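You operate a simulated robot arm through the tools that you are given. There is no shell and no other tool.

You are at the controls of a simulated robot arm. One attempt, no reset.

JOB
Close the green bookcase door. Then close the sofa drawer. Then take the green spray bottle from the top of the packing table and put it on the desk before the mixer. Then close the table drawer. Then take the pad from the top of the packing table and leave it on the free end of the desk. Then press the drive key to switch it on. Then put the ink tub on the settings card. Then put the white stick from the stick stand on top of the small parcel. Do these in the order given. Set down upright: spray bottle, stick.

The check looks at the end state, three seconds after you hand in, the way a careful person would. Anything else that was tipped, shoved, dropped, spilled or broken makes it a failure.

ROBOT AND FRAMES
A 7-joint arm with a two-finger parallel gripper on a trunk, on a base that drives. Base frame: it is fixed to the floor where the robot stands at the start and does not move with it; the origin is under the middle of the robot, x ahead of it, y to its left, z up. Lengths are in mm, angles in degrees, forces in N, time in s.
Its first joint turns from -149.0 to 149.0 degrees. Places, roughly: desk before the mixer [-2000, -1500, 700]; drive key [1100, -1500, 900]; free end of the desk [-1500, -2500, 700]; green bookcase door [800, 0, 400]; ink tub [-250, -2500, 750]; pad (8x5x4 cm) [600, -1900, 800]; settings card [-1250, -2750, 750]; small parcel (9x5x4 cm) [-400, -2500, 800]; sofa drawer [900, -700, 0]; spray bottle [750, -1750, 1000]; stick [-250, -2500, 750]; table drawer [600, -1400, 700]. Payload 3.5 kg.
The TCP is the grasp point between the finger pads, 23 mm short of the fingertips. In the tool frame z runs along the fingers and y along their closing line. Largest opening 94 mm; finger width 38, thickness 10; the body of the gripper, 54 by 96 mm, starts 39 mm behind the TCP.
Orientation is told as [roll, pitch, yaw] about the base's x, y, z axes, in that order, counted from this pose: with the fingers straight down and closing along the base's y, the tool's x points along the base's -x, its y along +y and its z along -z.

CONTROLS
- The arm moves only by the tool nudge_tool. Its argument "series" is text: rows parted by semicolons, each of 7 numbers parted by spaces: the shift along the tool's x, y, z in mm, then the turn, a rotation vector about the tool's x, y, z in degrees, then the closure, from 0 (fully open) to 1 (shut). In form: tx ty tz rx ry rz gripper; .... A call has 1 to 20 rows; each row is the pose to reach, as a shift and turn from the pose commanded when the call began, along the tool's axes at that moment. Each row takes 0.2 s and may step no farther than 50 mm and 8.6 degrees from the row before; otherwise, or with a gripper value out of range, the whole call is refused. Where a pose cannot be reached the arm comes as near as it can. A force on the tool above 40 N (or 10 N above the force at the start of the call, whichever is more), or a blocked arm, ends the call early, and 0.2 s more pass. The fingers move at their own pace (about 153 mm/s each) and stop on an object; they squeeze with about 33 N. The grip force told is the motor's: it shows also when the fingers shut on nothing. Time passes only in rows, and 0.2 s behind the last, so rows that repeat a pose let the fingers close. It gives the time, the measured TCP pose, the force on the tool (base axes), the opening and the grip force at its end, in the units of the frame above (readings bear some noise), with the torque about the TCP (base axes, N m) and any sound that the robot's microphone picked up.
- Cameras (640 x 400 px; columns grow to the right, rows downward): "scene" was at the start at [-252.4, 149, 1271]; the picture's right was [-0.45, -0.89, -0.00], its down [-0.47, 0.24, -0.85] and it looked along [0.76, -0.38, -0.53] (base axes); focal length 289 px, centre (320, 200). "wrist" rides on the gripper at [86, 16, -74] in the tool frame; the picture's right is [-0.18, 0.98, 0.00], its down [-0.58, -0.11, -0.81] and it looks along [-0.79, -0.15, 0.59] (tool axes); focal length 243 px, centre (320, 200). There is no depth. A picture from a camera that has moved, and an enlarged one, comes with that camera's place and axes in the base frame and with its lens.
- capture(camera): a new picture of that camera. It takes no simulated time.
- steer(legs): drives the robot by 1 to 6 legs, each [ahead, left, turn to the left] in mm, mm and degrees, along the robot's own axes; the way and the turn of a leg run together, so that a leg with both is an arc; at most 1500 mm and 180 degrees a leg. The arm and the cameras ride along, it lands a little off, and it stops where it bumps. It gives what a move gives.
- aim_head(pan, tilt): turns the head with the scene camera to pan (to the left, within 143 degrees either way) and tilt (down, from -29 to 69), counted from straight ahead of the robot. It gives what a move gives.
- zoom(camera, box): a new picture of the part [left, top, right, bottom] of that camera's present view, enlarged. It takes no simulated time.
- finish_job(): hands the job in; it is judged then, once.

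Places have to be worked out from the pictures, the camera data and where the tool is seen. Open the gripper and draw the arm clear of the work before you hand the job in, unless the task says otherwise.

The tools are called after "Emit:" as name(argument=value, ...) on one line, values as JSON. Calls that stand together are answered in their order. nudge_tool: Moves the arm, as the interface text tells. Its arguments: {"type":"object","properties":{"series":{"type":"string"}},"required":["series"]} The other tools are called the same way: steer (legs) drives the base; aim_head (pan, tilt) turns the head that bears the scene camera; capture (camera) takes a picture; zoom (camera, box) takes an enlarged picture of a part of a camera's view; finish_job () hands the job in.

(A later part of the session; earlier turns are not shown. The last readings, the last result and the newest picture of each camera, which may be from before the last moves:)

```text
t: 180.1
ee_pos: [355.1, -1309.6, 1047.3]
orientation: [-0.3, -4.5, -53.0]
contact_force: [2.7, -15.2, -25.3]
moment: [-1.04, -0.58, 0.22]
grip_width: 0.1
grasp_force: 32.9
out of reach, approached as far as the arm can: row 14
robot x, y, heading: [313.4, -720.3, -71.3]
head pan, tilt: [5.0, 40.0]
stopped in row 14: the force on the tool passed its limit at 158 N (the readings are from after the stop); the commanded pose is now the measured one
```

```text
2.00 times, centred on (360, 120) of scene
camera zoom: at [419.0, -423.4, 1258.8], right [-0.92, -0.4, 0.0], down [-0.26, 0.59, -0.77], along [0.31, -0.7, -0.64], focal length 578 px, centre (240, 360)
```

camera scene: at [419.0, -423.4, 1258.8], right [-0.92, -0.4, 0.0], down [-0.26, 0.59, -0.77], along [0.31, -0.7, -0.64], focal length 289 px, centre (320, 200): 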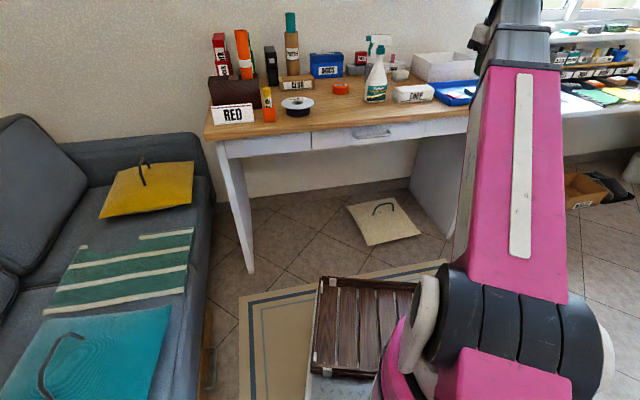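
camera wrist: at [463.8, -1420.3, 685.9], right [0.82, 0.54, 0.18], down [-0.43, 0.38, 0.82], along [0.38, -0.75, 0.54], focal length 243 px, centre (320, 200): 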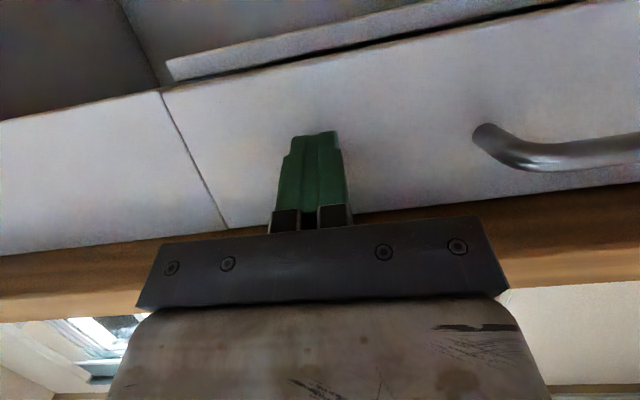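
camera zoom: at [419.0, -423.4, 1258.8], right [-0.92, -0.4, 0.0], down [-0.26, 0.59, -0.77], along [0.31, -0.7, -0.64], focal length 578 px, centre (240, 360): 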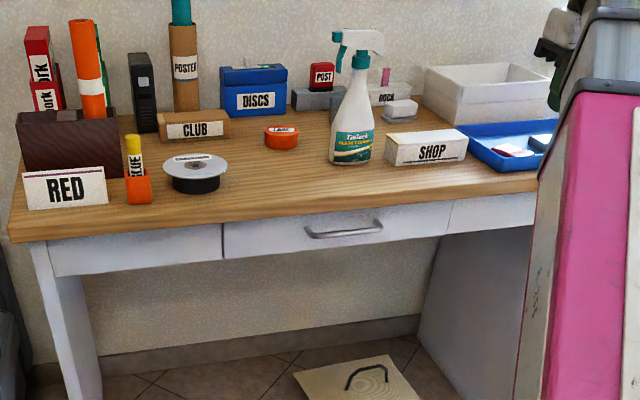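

The table drawer is flush. The wrist again touched the forearm when too high and close; I lower and extend a bit to relieve it.

Emit:
nudge_tool(series="-15 0 25 0 0 0 1; -30 0 50 0 0 0 1; -50 0 75 0 0 0 1; -75 0 90 0 0 0 1; -75 0 90 0 0 0 1")

Emit:
zoom(camera="scene", box=[350, 30, 470, 105])

```text
t: 181.2
ee_pos: [402.5, -1375.7, 965.4]
orientation: [-0.2, -4.2, -53.1]
contact_force: [0.6, 0.7, 0.3]
moment: [-0.03, 0.03, 0.0]
grip_width: 0.0
grasp_force: 32.5
robot x, y, heading: [313.5, -716.3, -71.5]
head pan, tilt: [5.0, 40.0]
```

```text
5.33 times, centred on (410, 68) of scene
camera zoom: at [419.0, -423.3, 1258.8], right [-0.92, -0.4, 0.0], down [-0.26, 0.59, -0.77], along [0.31, -0.7, -0.64], focal length 1542 px, centre (-160, 907)
```

zoom: 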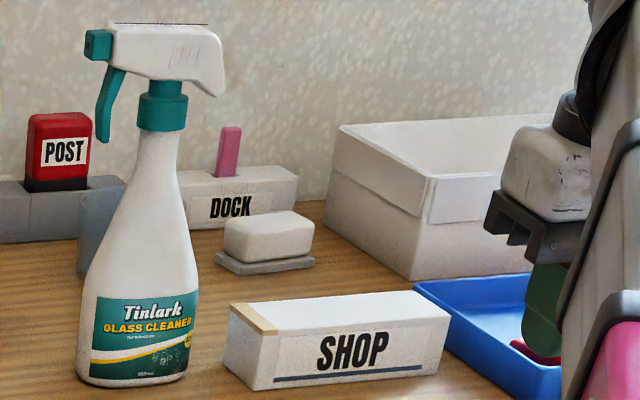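

The pad is the white block on a thin grey plate near (650, -1870), between the bottle, DOCK and the white box. I drive diagonally closer, keeping heading, with the arm passing well right of the white bottle.

Emit:
steer(legs=[[400, -98, 0]])

Emit:
aim_head(pan=10, tilt=30)

Emit:
capture(camera="scene")

Emit:
capture(camera="wrist")

```text
t: 183.8
ee_pos: [430.5, -1775.8, 964.0]
orientation: [-0.2, -4.1, -53.5]
contact_force: [0.3, -0.5, -0.2]
moment: [-0.01, 0.02, 0.0]
grip_width: 0.0
grasp_force: 33.6
robot x, y, heading: [343.5, -1118.9, -72.0]
head pan, tilt: [5.0, 40.0]
stopped in leg 1: the robot was blocked; the commanded pose is now the measured one
```

```text
t: 184.6
ee_pos: [430.7, -1776.6, 964.7]
orientation: [-0.3, -4.2, -53.4]
contact_force: [0.4, -0.2, -0.1]
moment: [-0.01, 0.06, 0.02]
grip_width: 0.0
grasp_force: 33.3
robot x, y, heading: [344.6, -1116.9, -72.0]
head pan, tilt: [10.0, 30.0]
```

```text
taken
camera scene: at [462.5, -826.1, 1274.1], right [-0.88, -0.47, 0.0], down [-0.24, 0.44, -0.87], along [0.41, -0.76, -0.5], focal length 289 px, centre (320, 200)
```

scene: 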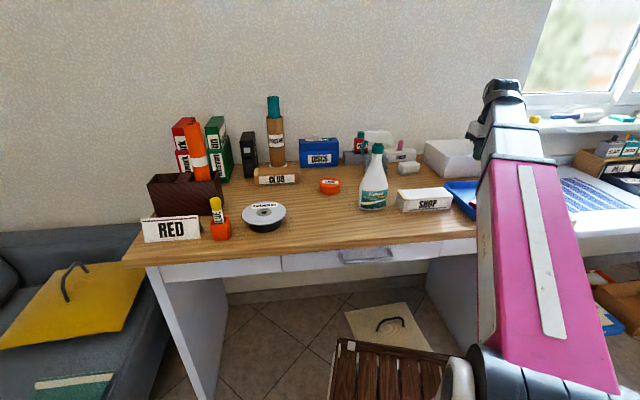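

```text
taken
camera wrist: at [388.5, -1692.2, 1032.5], right [0.9, 0.44, 0.01], down [0.22, -0.48, 0.85], along [0.38, -0.76, -0.53], focal length 243 px, centre (320, 200)
```

wrist: 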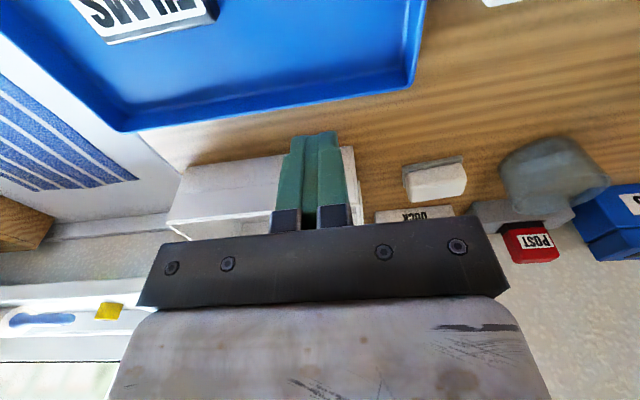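

The base stopped about 10 mm short of the target. I look down to see what it touches before doing anything else.

Emit:
aim_head(pan=0, tilt=60)

Emit:
capture(camera="scene")

Emit:
aim_head(pan=-50, tilt=60)

Emit:
capture(camera="scene")

Emit:
aim_head(pan=-110, tilt=65)

Emit:
capture(camera="scene")

```text
t: 185.5
ee_pos: [430.9, -1776.4, 964.4]
orientation: [-0.3, -4.2, -53.6]
contact_force: [-0.9, 0.9, 0.3]
moment: [0.01, 0.0, 0.0]
grip_width: 0.0
grasp_force: 32.7
robot x, y, heading: [346.8, -1122.9, -71.7]
head pan, tilt: [0.0, 60.0]
```

```text
taken
camera scene: at [440.7, -809.8, 1232.1], right [-0.95, -0.31, 0.0], down [-0.27, 0.82, -0.5], along [0.16, -0.48, -0.87], focal length 289 px, centre (320, 200)
```

scene: 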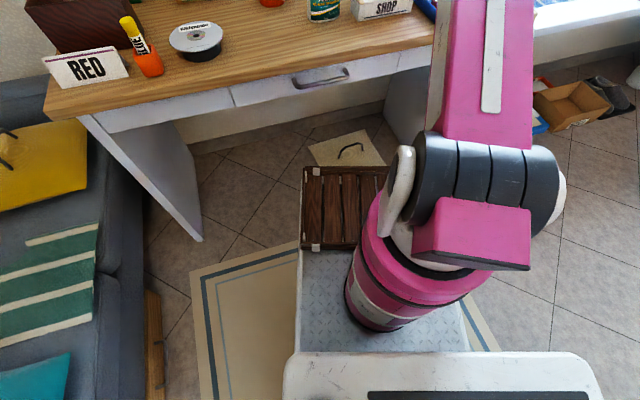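

```text
t: 186.7
ee_pos: [429.3, -1775.9, 964.9]
orientation: [-0.2, -4.2, -53.6]
contact_force: [0.0, 0.4, -0.4]
moment: [0.01, 0.02, 0.03]
grip_width: 0.0
grasp_force: 32.7
robot x, y, heading: [344.7, -1120.5, -71.9]
head pan, tilt: [-50.0, 60.0]
```

```text
taken
camera scene: at [384.7, -803.2, 1232.0], right [-0.85, 0.53, 0.0], down [0.46, 0.74, -0.5], along [-0.26, -0.43, -0.87], focal length 289 px, centre (320, 200)
```

scene: 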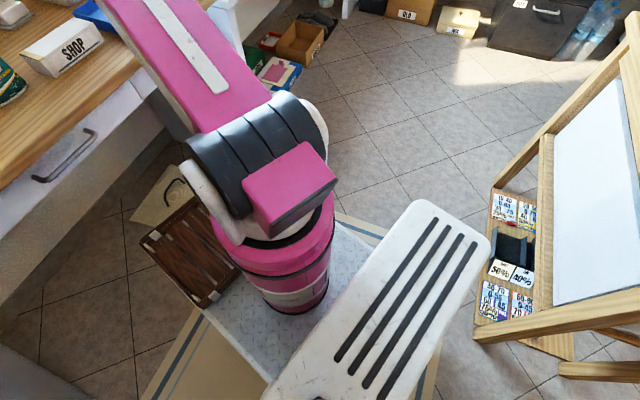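

```text
t: 188.0
ee_pos: [429.4, -1776.7, 965.2]
orientation: [-0.1, -4.2, -53.6]
contact_force: [-1.2, 0.1, -0.2]
moment: [-0.02, 0.01, 0.0]
grip_width: 0.2
grasp_force: 32.9
robot x, y, heading: [343.3, -1121.4, -71.6]
head pan, tilt: [-110.0, 65.0]
```

```text
taken
camera scene: at [359.1, -744.6, 1226.5], right [0.03, 1.0, 0.0], down [0.91, -0.03, -0.42], along [-0.42, 0.01, -0.91], focal length 289 px, centre (320, 200)
```

scene: 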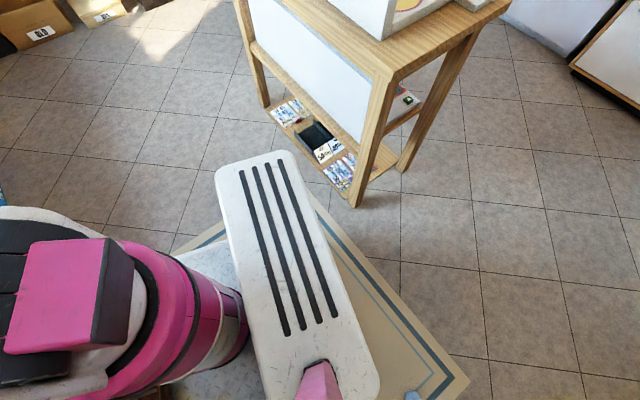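

The base front just touched the corner of the bag on the floor under the table. I back off 40 mm, then straighten the tool and move toward the pad.

Emit:
steer(legs=[[-40, 0, 0]])

Emit:
nudge_tool(series="-35 15 5 0 1 0 1; -70 30 10 0 2 0 0.6; -105 45 15 0 3 0 0.3; -139 59 20 0 4.2 0 0.25; -139 59 20 0 4.2 0 0.25")

Emit:
capture(camera="wrist")

```text
t: 188.9
ee_pos: [417.0, -1738.1, 965.6]
orientation: [-0.1, -4.2, -53.5]
contact_force: [0.4, -0.1, 0.4]
moment: [-0.01, -0.01, -0.03]
grip_width: 0.1
grasp_force: 32.8
robot x, y, heading: [328.9, -1077.6, -71.6]
head pan, tilt: [-110.0, 65.0]
```

```text
t: 190.1
ee_pos: [547.2, -1815.4, 956.7]
orientation: [-0.2, 0.0, -53.6]
contact_force: [0.4, 0.4, 0.1]
moment: [0.01, -0.02, -0.02]
grip_width: 70.4
grasp_force: 0.0
robot x, y, heading: [332.3, -1080.2, -71.8]
head pan, tilt: [-110.0, 65.0]
```

```text
taken
camera wrist: at [509.6, -1736.1, 1030.2], right [0.9, 0.44, 0.0], down [0.26, -0.53, 0.81], along [0.35, -0.73, -0.59], focal length 243 px, centre (320, 200)
```

wrist: 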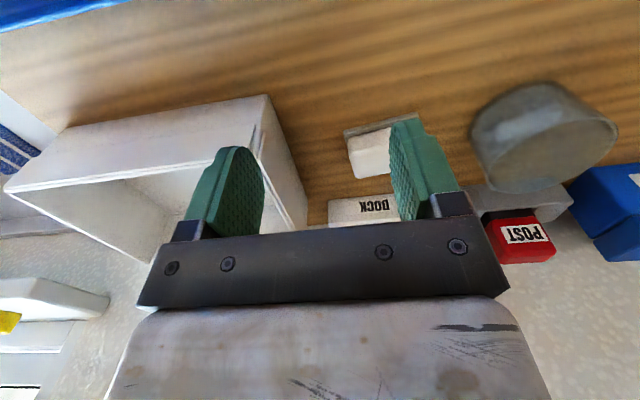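

The pad and its plate are seen ahead, rotated a few degrees from the table axis. I move above it and rotate the tool so the fingers close across its short side.

Emit:
nudge_tool(series="-9 3 1 0 0 -8 0.25; -18 6 2 0 0 -16 0.25; -27 10 3 0 0 -24 0.25; -36 13 4 0 0 -32 0.25; -45 16 5 0 0 -40 0.25; -54 20 6 0 0 -48 0.25; -63 23 7 0 0 -56 0.25; -72 26 8 0 0 -64 0.25; -81 30 9 0 0 -72 0.25; -90 33 10 0 0 -80 0.25; -98 36 10 0 0 -88 0.25; -105 39 10 0 0 -96 0.25; -105 39 10 0 0 -96 0.25")

Emit:
capture(camera="wrist")

Emit:
aim_head(pan=5, tilt=25)

Emit:
capture(camera="scene")

```text
t: 192.9
ee_pos: [642.1, -1876.1, 945.5]
orientation: [0.0, 0.2, 42.6]
contact_force: [0.6, 0.3, -1.0]
moment: [0.0, 0.01, 0.0]
grip_width: 70.1
grasp_force: 0.1
robot x, y, heading: [331.2, -1075.1, -71.8]
head pan, tilt: [-110.0, 65.0]
```

```text
taken
camera wrist: at [568.1, -1922.2, 1019.1], right [-0.53, 0.85, 0.0], down [0.5, 0.31, 0.8], along [0.68, 0.43, -0.59], focal length 243 px, centre (320, 200)
```

wrist: 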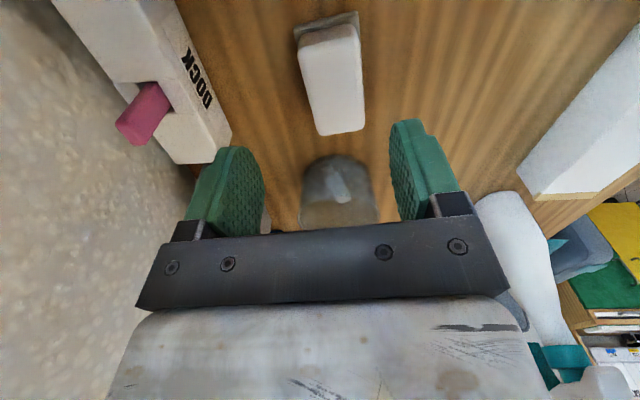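

```text
t: 194.8
ee_pos: [642.8, -1876.2, 945.5]
orientation: [0.0, 0.2, 42.4]
contact_force: [1.0, -0.3, 0.5]
moment: [0.0, 0.01, -0.02]
grip_width: 70.4
grasp_force: 0.1
robot x, y, heading: [329.4, -1081.9, -71.8]
head pan, tilt: [5.0, 25.0]
```

```text
taken
camera scene: at [443.2, -792.7, 1282.1], right [-0.92, -0.39, 0.0], down [-0.17, 0.39, -0.91], along [0.36, -0.83, -0.42], focal length 289 px, centre (320, 200)
```

scene: 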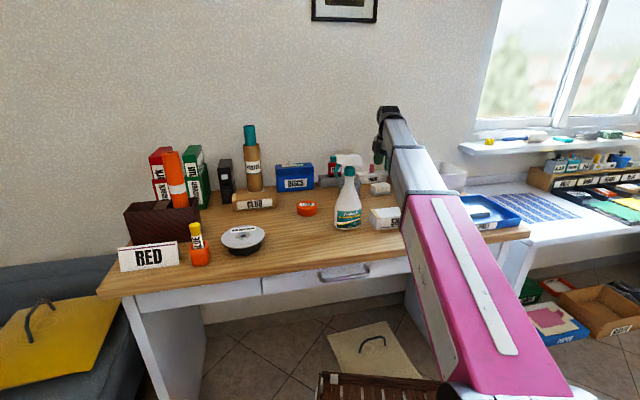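

The pad measures about 79x41–50 mm with its long axis at 42 degrees, centred near (651, -1855), top at about z 832. I shift 20 mm and 10 mm accordingly and descend to z 824.

Emit:
nudge_tool(series="-10 5 0 0 0 0 0.25; -20.5 9.7 0 0 0 0 0.25; -20.5 9.7 30 0 0 0 0.25; -20.5 9.7 60 0 0 0 0.25; -20.5 9.7 80 0 0 0 0.25; -20.5 9.7 80 0 0 0 0.25")

Emit:
capture(camera="wrist")

Emit:
zoom(camera="scene", box=[310, 100, 470, 220])

```text
t: 196.2
ee_pos: [650.7, -1856.6, 864.5]
orientation: [0.0, 0.2, 42.5]
contact_force: [0.5, -0.3, -0.4]
moment: [0.0, 0.01, -0.04]
grip_width: 70.6
grasp_force: 0.0
robot x, y, heading: [327.3, -1080.1, -72.0]
head pan, tilt: [5.0, 25.0]
```

```text
taken
camera wrist: at [576.2, -1902.6, 938.4], right [-0.53, 0.85, 0.0], down [0.5, 0.31, 0.8], along [0.68, 0.43, -0.59], focal length 243 px, centre (320, 200)
```

wrist: 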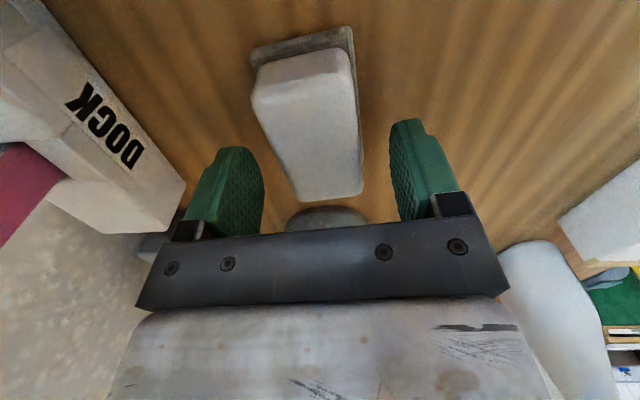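

```text
3.33 times, centred on (390, 160) of scene
camera zoom: at [443.3, -792.7, 1282.1], right [-0.92, -0.4, 0.0], down [-0.17, 0.39, -0.91], along [0.36, -0.83, -0.42], focal length 964 px, centre (87, 333)
```

zoom: 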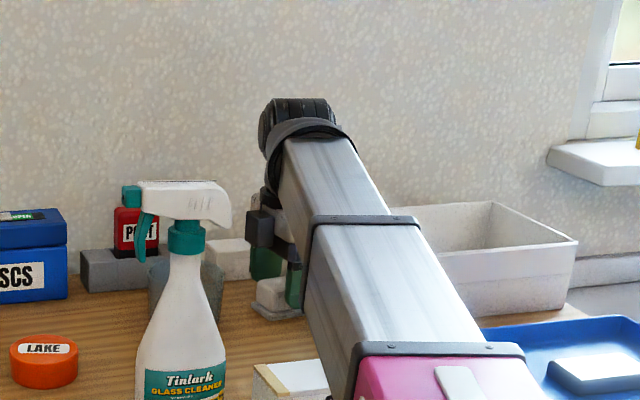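

Alignment is good within a couple of mm; pad top is about z 837. I shift 7 mm along it, descend 41 mm and grip.

Emit:
nudge_tool(series="-7 -1 10 0 0 0 0.25; -7 -1 20 0 0 0 0.25; -7 -1 30 0 0 0 0.25; -7 -1 41 0 0 0 0.25; -7 -1 41 0 0 0 0.25; -7 -1 41 0 0 0 0.5; -7 -1 41 0 0 0 0.8; -7 -1 41 0 0 0 1; -7 -1 41 0 0 0 1; -7 -1 41 0 0 0 1")

Emit:
capture(camera="wrist")

```text
t: 197.0
ee_pos: [656.0, -1852.1, 842.3]
orientation: [0.0, 0.2, 42.5]
contact_force: [-1.2, 1.6, 15.5]
moment: [0.2, -0.21, -0.03]
grip_width: 68.9
grasp_force: 0.2
robot x, y, heading: [331.9, -1080.5, -71.6]
head pan, tilt: [5.0, 25.0]
stopped in row 3: the force on the tool passed its limit at 62 N (the readings are from after the stop); the commanded pose is now the measured one
```

```text
taken
camera wrist: at [582.1, -1897.6, 917.4], right [-0.53, 0.85, 0.0], down [0.5, 0.31, 0.8], along [0.68, 0.42, -0.59], focal length 243 px, centre (320, 200)
```

wrist: 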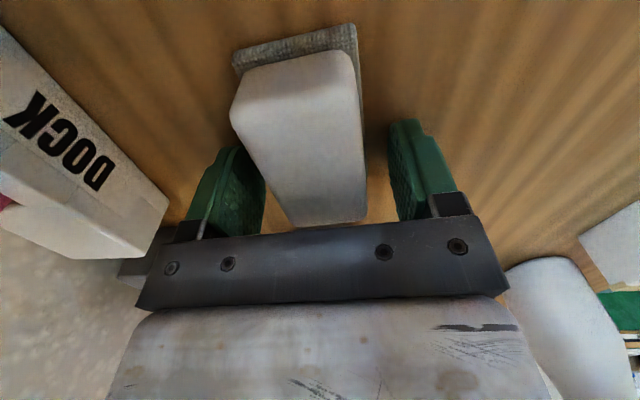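

A contact stopped the descent at tip height z≈819. I look from the scene camera and zoom the wrist view to find what is touching.

Emit:
zoom(camera="scene", box=[330, 130, 430, 205])

Emit:
zoom(camera="wrist", box=[150, 0, 470, 240])

```text
5.33 times, centred on (380, 168) of scene
camera zoom: at [443.1, -792.3, 1282.0], right [-0.92, -0.4, 0.0], down [-0.17, 0.39, -0.91], along [0.36, -0.83, -0.42], focal length 1542 px, centre (0, 373)
```

zoom: 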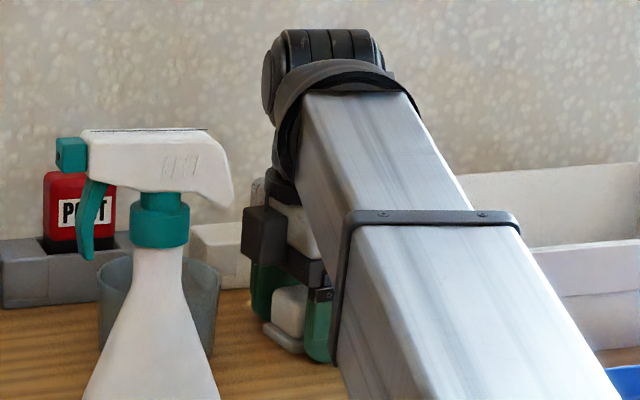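

```text
1.67 times, centred on (310, 120) of wrist
camera zoom: at [582.1, -1897.6, 917.4], right [-0.53, 0.85, 0.0], down [0.5, 0.31, 0.8], along [0.68, 0.42, -0.59], focal length 404 px, centre (337, 333)
```

zoom: 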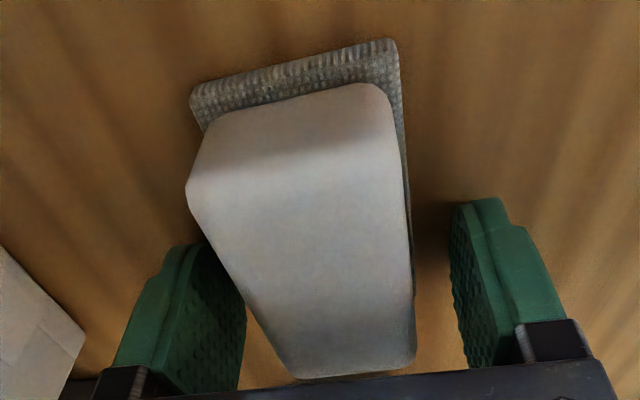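

Both fingertips rest on the table itself (contact is centred between them), so the table top is at about z 819 and the pad is well between the fingers. I rise 4 mm and close on it.

Emit:
nudge_tool(series="-2 -2 -4 0 0 0 0.25; -2 -2 -4 0 0 0 0.5; -2 -2 -4 0 0 0 0.8; -2 -2 -4 0 0 0 1; -2 -2 -4 0 0 0 1; -2 -2 -4 0 0 0 1")

Emit:
capture(camera="wrist")

```text
t: 198.4
ee_pos: [660.0, -1851.6, 845.6]
orientation: [-0.1, 0.3, 42.4]
contact_force: [0.2, 0.5, -0.5]
moment: [-0.02, 0.03, 0.01]
grip_width: 44.5
grasp_force: 33.1
robot x, y, heading: [330.9, -1078.2, -71.8]
head pan, tilt: [5.0, 25.0]
```

```text
taken
camera wrist: at [585.0, -1897.5, 920.7], right [-0.53, 0.85, 0.0], down [0.5, 0.31, 0.8], along [0.68, 0.42, -0.59], focal length 243 px, centre (320, 200)
```

wrist: 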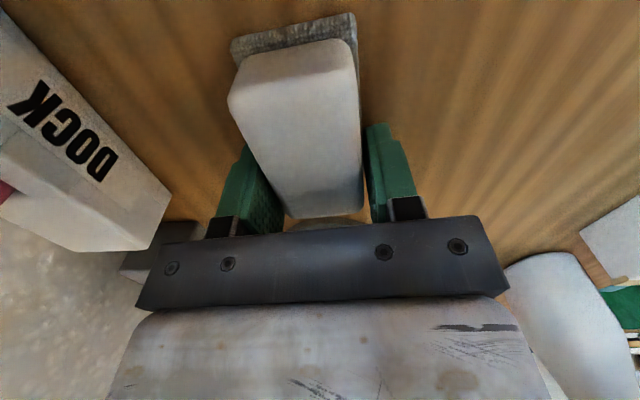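

Gripped at 44.5 mm. I lift 40 mm and check whether the grey layer comes with it.

Emit:
nudge_tool(series="0 0 -5 0 0 0 1; 0 0 -12 0 0 0 1; 0 0 -25 0 0 0 1; 0 0 -40 0 0 0 1; 0 0 -40 0 0 0 1")

Emit:
capture(camera="wrist")

Emit:
zoom(camera="scene", box=[330, 120, 430, 205])

```text
t: 199.6
ee_pos: [658.3, -1852.1, 887.4]
orientation: [0.0, 0.3, 42.5]
contact_force: [0.9, 0.2, -0.2]
moment: [0.04, -0.01, 0.0]
grip_width: 44.3
grasp_force: 33.0
robot x, y, heading: [334.7, -1079.0, -71.5]
head pan, tilt: [5.0, 25.0]
```

```text
taken
camera wrist: at [584.7, -1898.0, 961.3], right [-0.53, 0.85, 0.0], down [0.5, 0.31, 0.8], along [0.68, 0.43, -0.59], focal length 243 px, centre (320, 200)
```

wrist: 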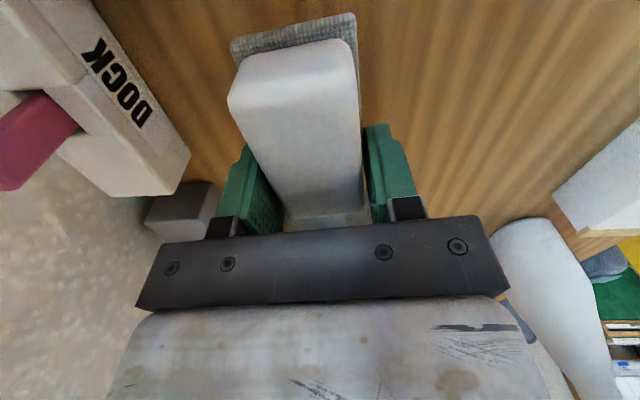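

```text
4.71 times, centred on (380, 162) of scene
camera zoom: at [443.3, -792.7, 1282.1], right [-0.92, -0.4, 0.0], down [-0.17, 0.39, -0.91], along [0.36, -0.83, -0.42], focal length 1361 px, centre (38, 376)
```

zoom: 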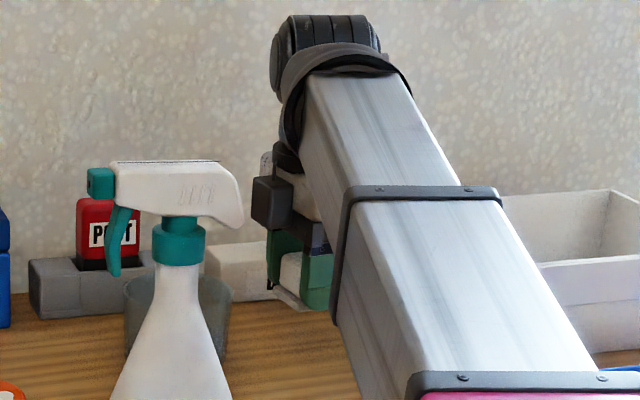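

The pad (white body with its grey layer) came up whole. I lift to z≈945 and bring it to the right over the tray, away from the white bottle.

Emit:
nudge_tool(series="0 0 -28 0 0 0 1; 0 0 -55 0 0 0 1; 19 33 -57 0 0 5 1; 39 66 -58 0 0 10 1; 58 99 -60 0 0 15 1; 77 132 -60 0 0 20 1; 97 165 -60 0 0 25 1; 116 198 -60 0 0 30 1; 116 198 -60 0 0 30 1")

Emit:
capture(camera="scene")

```text
t: 201.6
ee_pos: [439.8, -1783.6, 947.9]
orientation: [-0.2, 0.3, 12.4]
contact_force: [0.2, 0.0, -0.3]
moment: [-0.02, 0.01, 0.01]
grip_width: 44.6
grasp_force: 32.9
robot x, y, heading: [332.7, -1080.8, -71.6]
head pan, tilt: [5.0, 25.0]
```

```text
taken
camera scene: at [443.3, -792.7, 1282.1], right [-0.92, -0.4, 0.0], down [-0.17, 0.39, -0.91], along [0.36, -0.83, -0.42], focal length 289 px, centre (320, 200)
```

scene: 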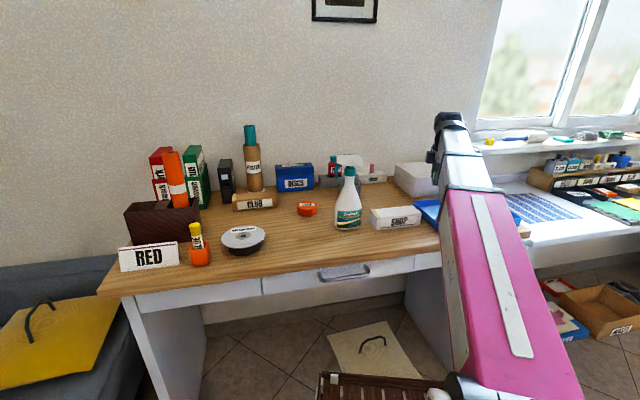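

Nothing on the table was disturbed. I back off 60 mm, turn right to face the far desk and drive there with the pad held high.

Emit:
steer(legs=[[-60, 0, 0], [0, 0, -71.4], [1400, 40, 0]])

Emit:
aim_head(pan=15, tilt=35)

Emit:
capture(camera="scene")

Emit:
zoom(camera="scene", box=[200, 60, 440, 210])

Emit:
capture(camera="wrist")

```text
t: 212.3
ee_pos: [-1390.3, -2270.6, 948.3]
orientation: [-0.2, 0.1, -56.8]
contact_force: [0.5, -0.5, -0.8]
moment: [0.02, -0.03, -0.02]
grip_width: 44.1
grasp_force: 33.0
robot x, y, heading: [-772.3, -1922.0, -140.8]
head pan, tilt: [5.0, 25.0]
```

```text
t: 213.0
ee_pos: [-1389.7, -2271.9, 946.7]
orientation: [0.0, 0.2, -56.8]
contact_force: [-1.2, 0.6, -1.2]
moment: [-0.04, -0.01, 0.04]
grip_width: 44.4
grasp_force: 33.1
robot x, y, heading: [-769.5, -1921.5, -141.1]
head pan, tilt: [15.0, 35.0]
```

```text
taken
camera scene: at [-448.9, -1933.2, 1266.4], right [-0.81, 0.59, 0.0], down [0.34, 0.46, -0.82], along [-0.48, -0.66, -0.57], focal length 289 px, centre (320, 200)
```

scene: 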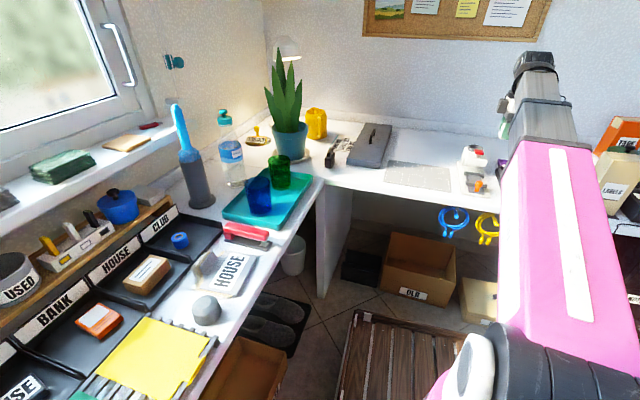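

```text
2.67 times, centred on (320, 135) of scene
camera zoom: at [-448.9, -1933.2, 1266.4], right [-0.81, 0.59, 0.0], down [0.34, 0.46, -0.82], along [-0.48, -0.66, -0.57], focal length 771 px, centre (320, 373)
```

zoom: 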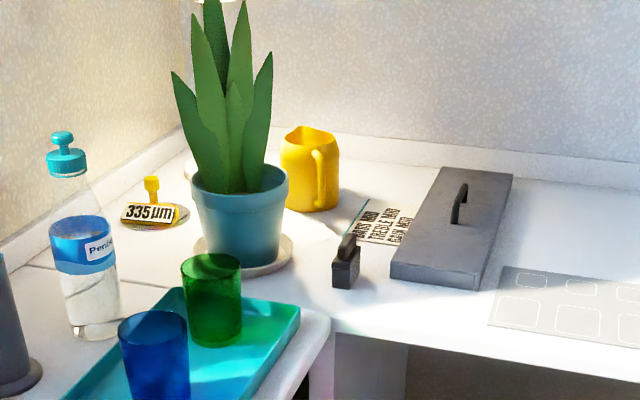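

```text
taken
camera wrist: at [-1423.9, -2189.7, 1022.1], right [0.92, 0.38, 0.0], down [0.23, -0.55, 0.8], along [0.31, -0.74, -0.59], focal length 243 px, centre (320, 200)
```

wrist: 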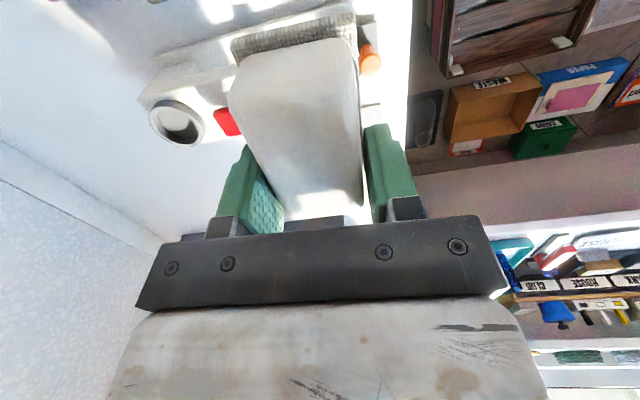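

The free white stretch of desk behind the grey mat (around (-1460, -2550)) is the free end. I drive 80 mm closer, then carry the pad over that spot.

Emit:
steer(legs=[[80, 0, 0]])

Emit:
nudge_tool(series="-38 -27 4 0 0 0 1; -75 -53 8 0 0 0 1; -113 -80 12 0 0 0 1; -150 -107 16 0 0 0 1; -188 -134 20 0 0 0 1; -188 -134 20 0 0 0 1")

Emit:
capture(camera="wrist")

Emit:
capture(camera="scene")

```text
t: 214.0
ee_pos: [-1454.1, -2320.3, 948.1]
orientation: [-0.1, 0.3, -56.9]
contact_force: [0.7, -0.5, -0.4]
moment: [0.03, 0.0, 0.0]
grip_width: 44.2
grasp_force: 33.1
robot x, y, heading: [-838.6, -1973.2, -141.0]
head pan, tilt: [15.0, 35.0]
```

```text
t: 215.4
ee_pos: [-1461.5, -2552.7, 925.1]
orientation: [-0.1, 0.2, -56.8]
contact_force: [-0.2, 0.3, -1.1]
moment: [-0.03, -0.08, 0.0]
grip_width: 44.4
grasp_force: 32.8
robot x, y, heading: [-833.6, -1974.5, -141.2]
head pan, tilt: [15.0, 35.0]
```

```text
taken
camera wrist: at [-1494.7, -2470.9, 1000.4], right [0.92, 0.38, 0.0], down [0.23, -0.55, 0.8], along [0.31, -0.74, -0.59], focal length 243 px, centre (320, 200)
```

wrist: 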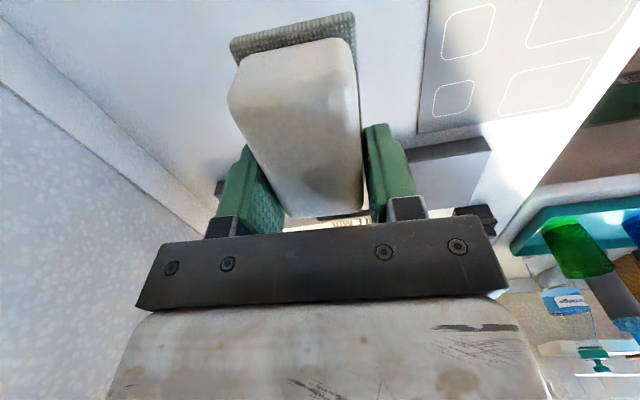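

```text
taken
camera scene: at [-511.3, -1984.0, 1266.3], right [-0.81, 0.59, 0.0], down [0.34, 0.46, -0.82], along [-0.48, -0.66, -0.57], focal length 289 px, centre (320, 200)
```

scene: 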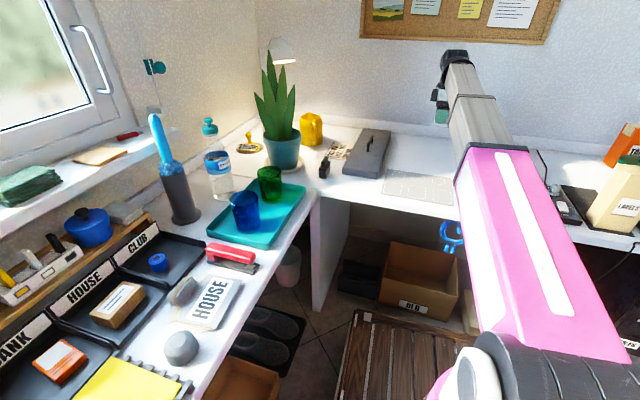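

The spot below is clear: only bare desk, with the mat and grey box at a distance. I lower the pad.

Emit:
nudge_tool(series="0 0 40 0 0 0 1; 0 0 80 0 0 0 1; 0 0 120 0 0 0 1; 0 0 145 0 0 0 1; 0 0 145 0 0 0 1")

Emit:
nudge_tool(series="0 0 4 0 0 0 1; 0 0 8 0 0 0 1; 0 0 12 0 0 0 1; 0 0 15 0 0 0 1; 0 0 18 0 0 0 1; 0 0 21 0 0 0 1; 0 0 21 0 0 0 1")

Emit:
capture(camera="wrist")

```text
t: 216.6
ee_pos: [-1461.1, -2552.9, 780.8]
orientation: [-0.1, 0.2, -56.9]
contact_force: [-0.5, -0.2, -0.7]
moment: [0.01, -0.02, -0.01]
grip_width: 44.5
grasp_force: 33.1
robot x, y, heading: [-833.9, -1974.2, -140.9]
head pan, tilt: [15.0, 35.0]
```

```text
t: 218.2
ee_pos: [-1462.9, -2551.2, 762.0]
orientation: [-0.1, 0.2, -56.9]
contact_force: [0.1, -0.1, 0.0]
moment: [-0.04, -0.02, -0.01]
grip_width: 44.1
grasp_force: 32.9
robot x, y, heading: [-838.3, -1971.9, -141.2]
head pan, tilt: [15.0, 35.0]
```

```text
taken
camera wrist: at [-1496.5, -2469.8, 836.0], right [0.92, 0.38, 0.0], down [0.23, -0.55, 0.8], along [0.31, -0.74, -0.59], focal length 243 px, centre (320, 200)
```

wrist: 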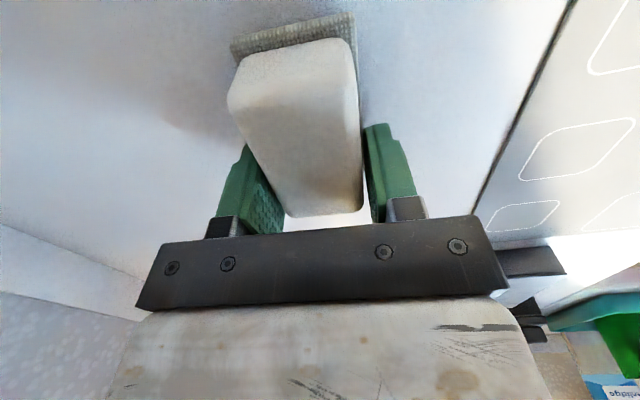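

Emit:
nudge_tool(series="0 0 2 0 0 0 1; 0 0 4 0 0 0 1; 0 0 6 0 0 0 1; 0 0 8 0 0 0 1; 0 0 8 0 0 0 1")

```text
t: 219.4
ee_pos: [-1463.8, -2550.8, 757.0]
orientation: [-0.3, 0.1, -56.8]
contact_force: [2.5, 0.8, 12.9]
moment: [0.09, -0.16, 0.0]
grip_width: 44.2
grasp_force: 32.5
robot x, y, heading: [-827.6, -1970.7, -141.1]
head pan, tilt: [15.0, 35.0]
stopped in row 5: the force on the tool passed its limit at 42 N (the readings are from after the stop); the commanded pose is now the measured one
```

The pad rests on the desk (z≈730). I open the fingers and rise.

Emit:
nudge_tool(series="0 0 -0.5 0 0 0 0.5; 0 0 -0.5 0 0 0 0.35; 0 0 -0.5 0 0 0 0.2; 0 0 -0.5 0 0 0 0.2; 0 0 -30 0 0 0 0.2; 0 0 -70 0 0 0 0.2; 0 0 -110 0 0 0 0.2; 0 0 -150 0 0 0 0.2; 0 0 -180 0 0 0 0.2; 0 0 -180 0 0 0 0.2")

Emit:
capture(camera="wrist")

Emit:
capture(camera="scene")

```text
t: 221.6
ee_pos: [-1460.4, -2551.4, 936.2]
orientation: [-0.1, 0.1, -57.0]
contact_force: [0.4, 0.2, -0.4]
moment: [0.0, 0.03, 0.01]
grip_width: 75.1
grasp_force: 0.0
robot x, y, heading: [-832.1, -1970.2, -141.2]
head pan, tilt: [15.0, 35.0]
```

```text
taken
camera wrist: at [-1494.2, -2470.1, 1011.0], right [0.92, 0.38, 0.0], down [0.23, -0.55, 0.81], along [0.31, -0.74, -0.59], focal length 243 px, centre (320, 200)
```

wrist: 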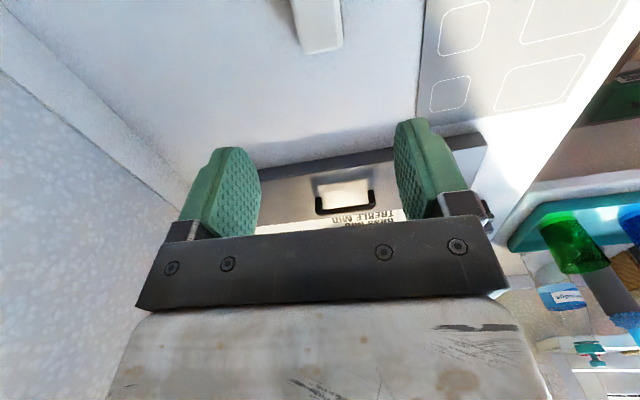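

```text
taken
camera scene: at [-511.3, -1984.1, 1266.3], right [-0.81, 0.59, 0.0], down [0.34, 0.46, -0.82], along [-0.48, -0.66, -0.57], focal length 289 px, centre (320, 200)
```

scene: 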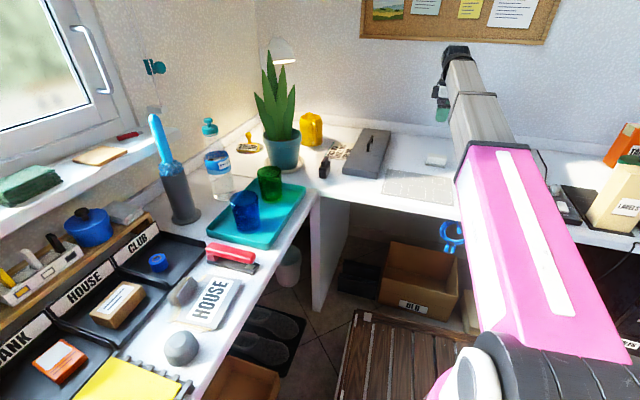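

The pad lies free on the desk. Now back to the packing table for the drive key: I straighten the heading and reverse along the corridor with the arm trailing, ending beside the table.

Emit:
steer(legs=[[0, 0, -2], [-1450, 10, 0], [-250, 0, 0]])

Emit:
aim_head(pan=95, tilt=30)

Emit:
capture(camera="scene")

Emit:
zoom(camera="scene", box=[200, 80, 440, 230])

```text
t: 230.6
ee_pos: [-122.3, -1526.5, 936.8]
orientation: [-0.2, 0.1, -59.3]
contact_force: [-0.8, -0.7, -0.2]
moment: [0.03, 0.02, -0.01]
grip_width: 75.2
grasp_force: 0.1
robot x, y, heading: [531.1, -972.7, -143.4]
head pan, tilt: [15.0, 35.0]
```

```text
t: 232.1
ee_pos: [-120.7, -1525.7, 936.2]
orientation: [-0.2, 0.1, -59.3]
contact_force: [-0.4, -0.2, -0.3]
moment: [0.03, 0.01, 0.0]
grip_width: 75.3
grasp_force: 0.0
robot x, y, heading: [529.3, -969.7, -143.7]
head pan, tilt: [95.0, 30.0]
```

```text
taken
camera scene: at [965.8, -997.9, 1274.1], right [-0.75, -0.66, 0.0], down [-0.33, 0.38, -0.87], along [0.57, -0.65, -0.5], focal length 289 px, centre (320, 200)
```

scene: 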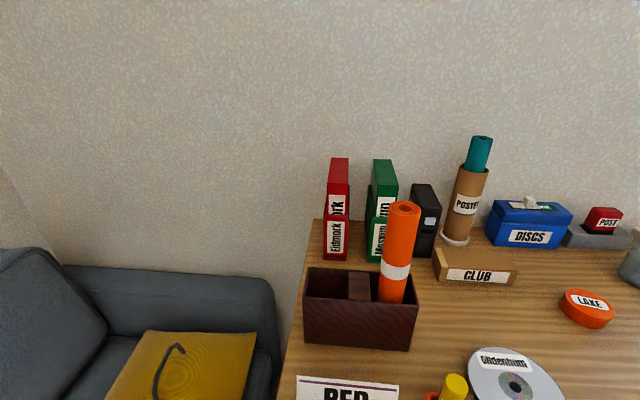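

```text
2.67 times, centred on (320, 155) of scene
camera zoom: at [965.8, -997.9, 1274.1], right [-0.75, -0.66, 0.0], down [-0.33, 0.38, -0.87], along [0.57, -0.65, -0.5], focal length 771 px, centre (320, 320)
```

zoom: 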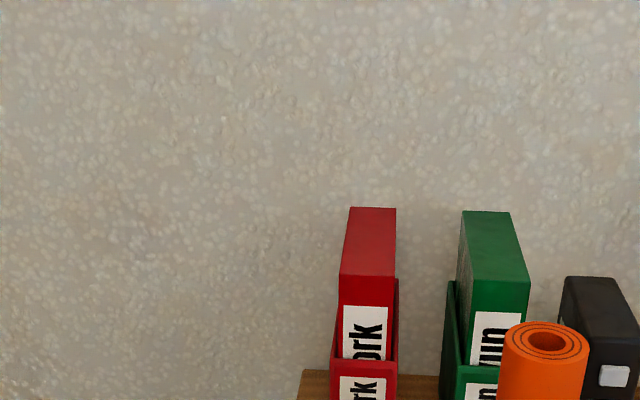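

The black drive stands between the green binder and the POSTER tube. I zoom on its key and the surrounding gap.

Emit:
zoom(camera="scene", box=[370, 150, 530, 300])

Emit:
zoom(camera="scene", box=[395, 175, 459, 265])

```text
2.67 times, centred on (450, 225) of scene
camera zoom: at [965.8, -997.9, 1274.1], right [-0.75, -0.66, 0.0], down [-0.33, 0.38, -0.87], along [0.57, -0.65, -0.5], focal length 771 px, centre (-27, 133)
```

zoom: 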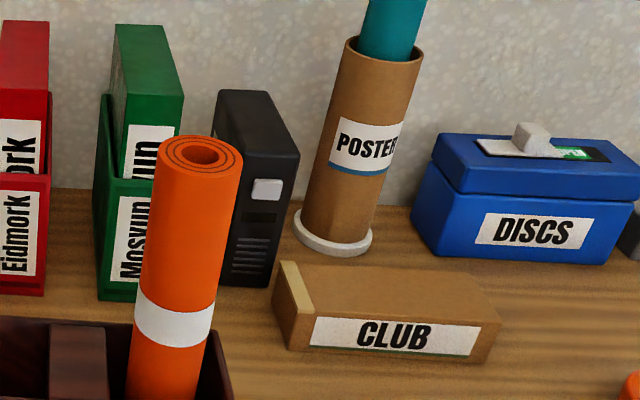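

```text
4.44 times, centred on (427, 220) of scene
camera zoom: at [965.8, -997.9, 1274.1], right [-0.75, -0.66, 0.0], down [-0.33, 0.38, -0.87], along [0.57, -0.65, -0.5], focal length 1285 px, centre (-156, 111)
```

zoom: 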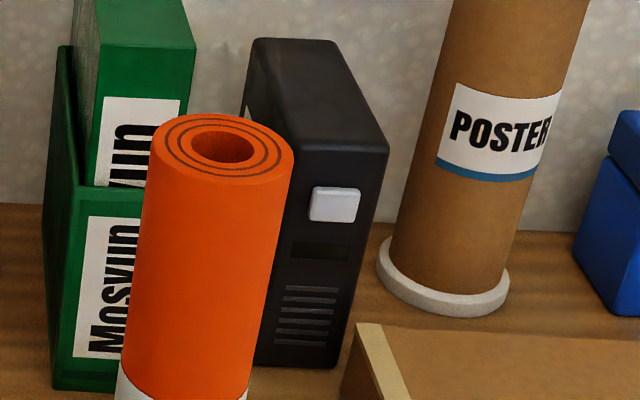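

By triangulation the key is at about (1126, -1533, 931) on a face pointing straight toward the room side. I swing the closed gripper around at z≈1105 (above the white bottle) toward it, in two stages.

Emit:
nudge_tool(series="-30 31 -19 0 0 0 0.5; -60 62 -38 0 0 0 1; -90 93 -56 0 0 0 1; -119 124 -75 0 0 0 1; -149 154 -94 0 0 0 1; -179 185 -113 0 0 0 1; -209 216 -131 0 0 0 1; -239 247 -150 0 0 0 1; -268 278 -169 0 0 0 1; -297 313 -169 0 0 0 1; -325 348 -169 0 0 0 1; -354 384 -169 0 0 0 1; -382 419 -169 0 0 0 1; -410 454 -169 0 0 0 1; -439 489 -169 0 0 0 1; -467 525 -169 0 0 0 1; -496 560 -169 0 0 0 1")

Emit:
capture(camera="wrist")

Emit:
capture(camera="scene")

```text
t: 235.3
ee_pos: [513.3, -1657.6, 1096.8]
orientation: [-0.9, -0.4, -58.1]
contact_force: [-12.9, -2.8, -4.0]
moment: [-0.08, -1.37, 1.26]
grip_width: 0.0
grasp_force: 33.2
out of reach, approached as far as the arm can: row 12, 13, 14, 15, 16
robot x, y, heading: [530.4, -974.7, -143.6]
head pan, tilt: [95.0, 30.0]
stopped in row 16: the force on the tool passed its limit at 70 N (the readings are from after the stop); the commanded pose is now the measured one
```

```text
taken
camera wrist: at [481.9, -1573.3, 1169.7], right [0.93, 0.36, -0.01], down [0.22, -0.54, 0.81], along [0.29, -0.76, -0.58], focal length 243 px, centre (320, 200)
```

wrist: 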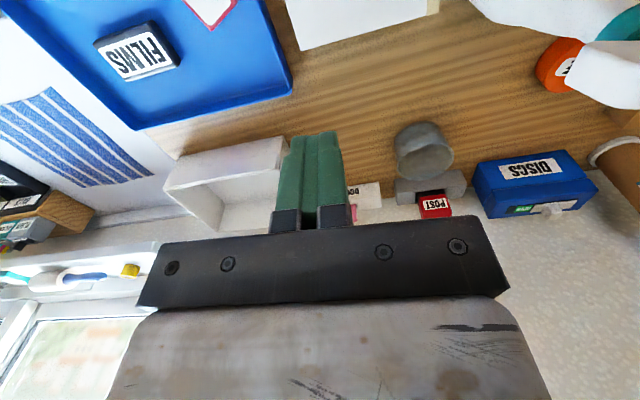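

```text
taken
camera scene: at [966.0, -997.9, 1274.1], right [-0.75, -0.66, 0.0], down [-0.33, 0.37, -0.87], along [0.57, -0.65, -0.5], focal length 289 px, centre (320, 200)
```

scene: 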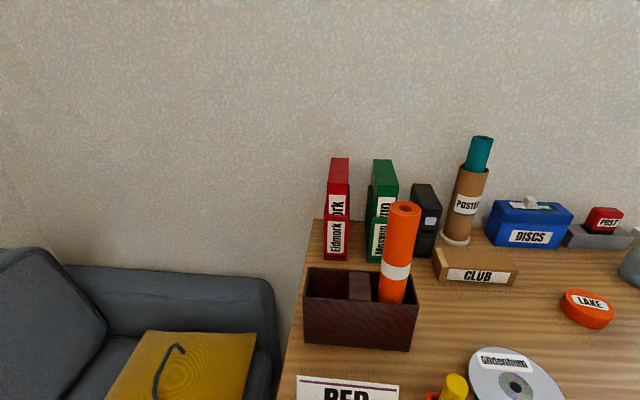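

The stop came from the wrist camera nearing its own forearm, not from anything on the table. I turn the tool away from the forearm first and continue the swing with the tool yawing along, ending with the fingers' plane facing the drive.

Emit:
nudge_tool(series="0 0 4 0 0 -8 1; 0 0 8 0 0 -16 1; 0 0 8 0 0 -24 1; -30 40 8 0 0 -32 1; -60 81 8 0 0 -40 1; -75 128 8 0 0 -45 1; -90 175 8 0 0 -50 1; -105 222 8 0 0 -55 1; -115 269 8 0 0 -60 1; -123 315 8 0 0 -65 1; -122 361 8 0 0 -70 1; -120 407 8 0 0 -75 1; -117 453 8 0 0 -80 1; -115 498 8 0 0 -85 1; -105 537 8 0 0 -90 1; -96 576 8 0 0 -95 1; -96 576 8 0 0 -95 1")

Emit:
capture(camera="wrist")

Emit:
capture(camera="scene")

```text
refused: row 5 steps farther than a row can; nothing moved
```

```text
taken
camera wrist: at [481.9, -1573.3, 1169.7], right [0.93, 0.36, -0.01], down [0.22, -0.54, 0.81], along [0.29, -0.76, -0.58], focal length 243 px, centre (320, 200)
```

wrist: 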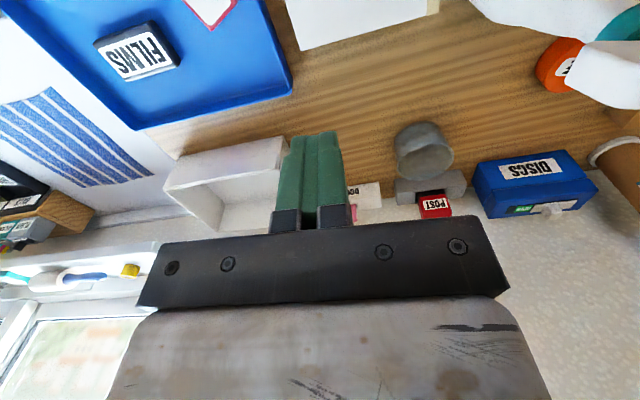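

```text
taken
camera scene: at [966.0, -997.9, 1274.1], right [-0.75, -0.66, 0.0], down [-0.33, 0.37, -0.87], along [0.57, -0.65, -0.5], focal length 289 px, centre (320, 200)
```

scene: 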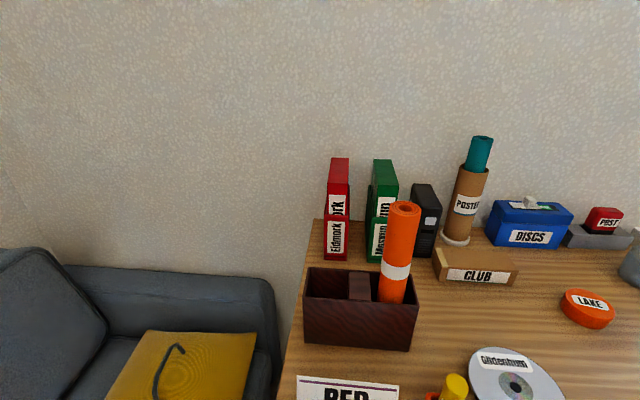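

Row 5's step was slightly too long; nothing moved. I resend with smaller steps.

Emit:
nudge_tool(series="0 0 4 0 0 -8 1; 0 0 8 0 0 -16 1; 0 0 8 0 0 -24 1; -25 35 8 0 0 -32 1; -50 70 8 0 0 -40 1; -66 114 8 0 0 -45 1; -80 158 8 0 0 -50 1; -93 202 8 0 0 -55 1; -105 246 8 0 0 -60 1; -115 290 8 0 0 -65 1; -122 334 8 0 0 -70 1; -121 380 8 0 0 -75 1; -119 425 8 0 0 -79 1; -117 470 8 0 0 -83 1; -112 510 8 0 0 -87 1; -104 545 8 0 0 -91 1; -96 576 8 0 0 -95 1; -96 576 8 0 0 -95 1")

Emit:
capture(camera="wrist")

Emit:
capture(camera="scene")

```text
t: 239.1
ee_pos: [1054.8, -1435.8, 1080.2]
orientation: [-0.7, 0.8, 36.8]
contact_force: [0.8, -0.1, -0.1]
moment: [0.02, 0.04, 0.05]
grip_width: 0.0
grasp_force: 33.3
robot x, y, heading: [531.1, -971.4, -143.4]
head pan, tilt: [95.0, 30.0]
```

```text
taken
camera wrist: at [976.7, -1472.5, 1155.5], right [-0.44, 0.9, -0.02], down [0.53, 0.28, 0.8], along [0.72, 0.34, -0.6], focal length 243 px, centre (320, 200)
```

wrist: 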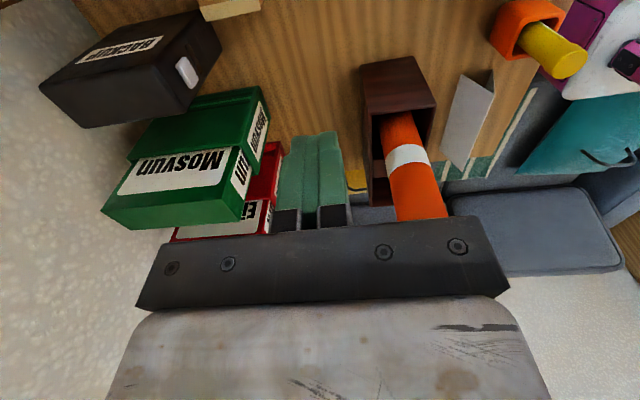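

```text
taken
camera scene: at [965.9, -997.8, 1274.1], right [-0.75, -0.66, 0.0], down [-0.33, 0.37, -0.87], along [0.57, -0.65, -0.5], focal length 289 px, centre (320, 200)
```

scene: 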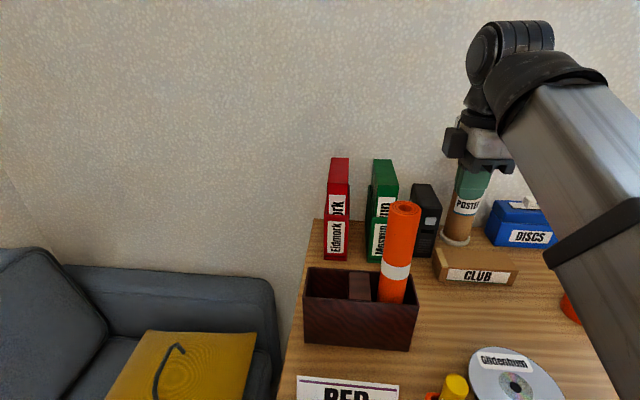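

The wrist view confirms the key at about (1127, -1536, 931). I lower in front of the drive while tilting the fingertips 50 degrees toward it.

Emit:
nudge_tool(series="0 -8 20 7.1 0 0 1; 0 -16 40 14.3 0 0 1; 1 -25 61 21.4 0 0 1; 1 -33 81 28.6 0 0 1; 1 -41 101 35.7 0 0 1; 2 -49 122 42.9 0 0 1; 2 -58 142 50 0 0 1; 2 -58 142 50 0 0 1")

Emit:
capture(camera="wrist")

Emit:
zoom(camera="scene", box=[370, 130, 530, 280])

```text
t: 240.9
ee_pos: [1086.2, -1485.6, 938.6]
orientation: [-50.4, 0.8, 36.7]
contact_force: [-0.2, -1.0, 0.0]
moment: [-0.03, -0.02, -0.01]
grip_width: 0.1
grasp_force: 32.5
robot x, y, heading: [529.4, -972.0, -143.4]
head pan, tilt: [95.0, 30.0]
```

```text
taken
camera wrist: at [977.4, -1482.3, 974.1], right [-0.24, 0.61, -0.76], down [0.14, 0.79, 0.59], along [0.96, 0.03, -0.27], focal length 243 px, centre (320, 200)
```

wrist: 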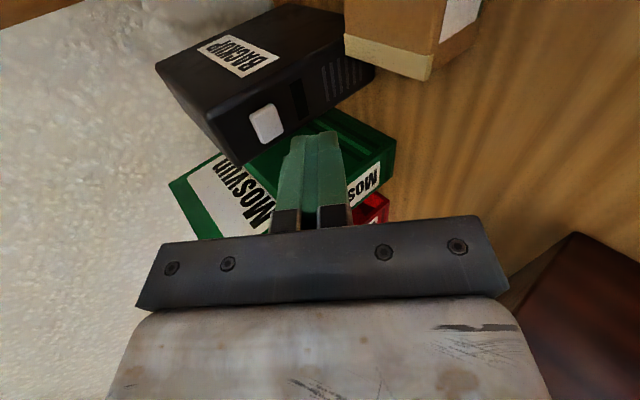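

```text
2.67 times, centred on (450, 205) of scene
camera zoom: at [966.0, -997.9, 1274.1], right [-0.75, -0.66, 0.0], down [-0.33, 0.37, -0.87], along [0.57, -0.65, -0.5], focal length 771 px, centre (-27, 187)
```

zoom: 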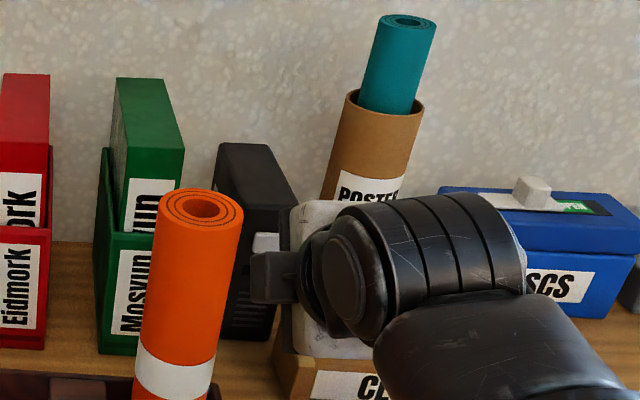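

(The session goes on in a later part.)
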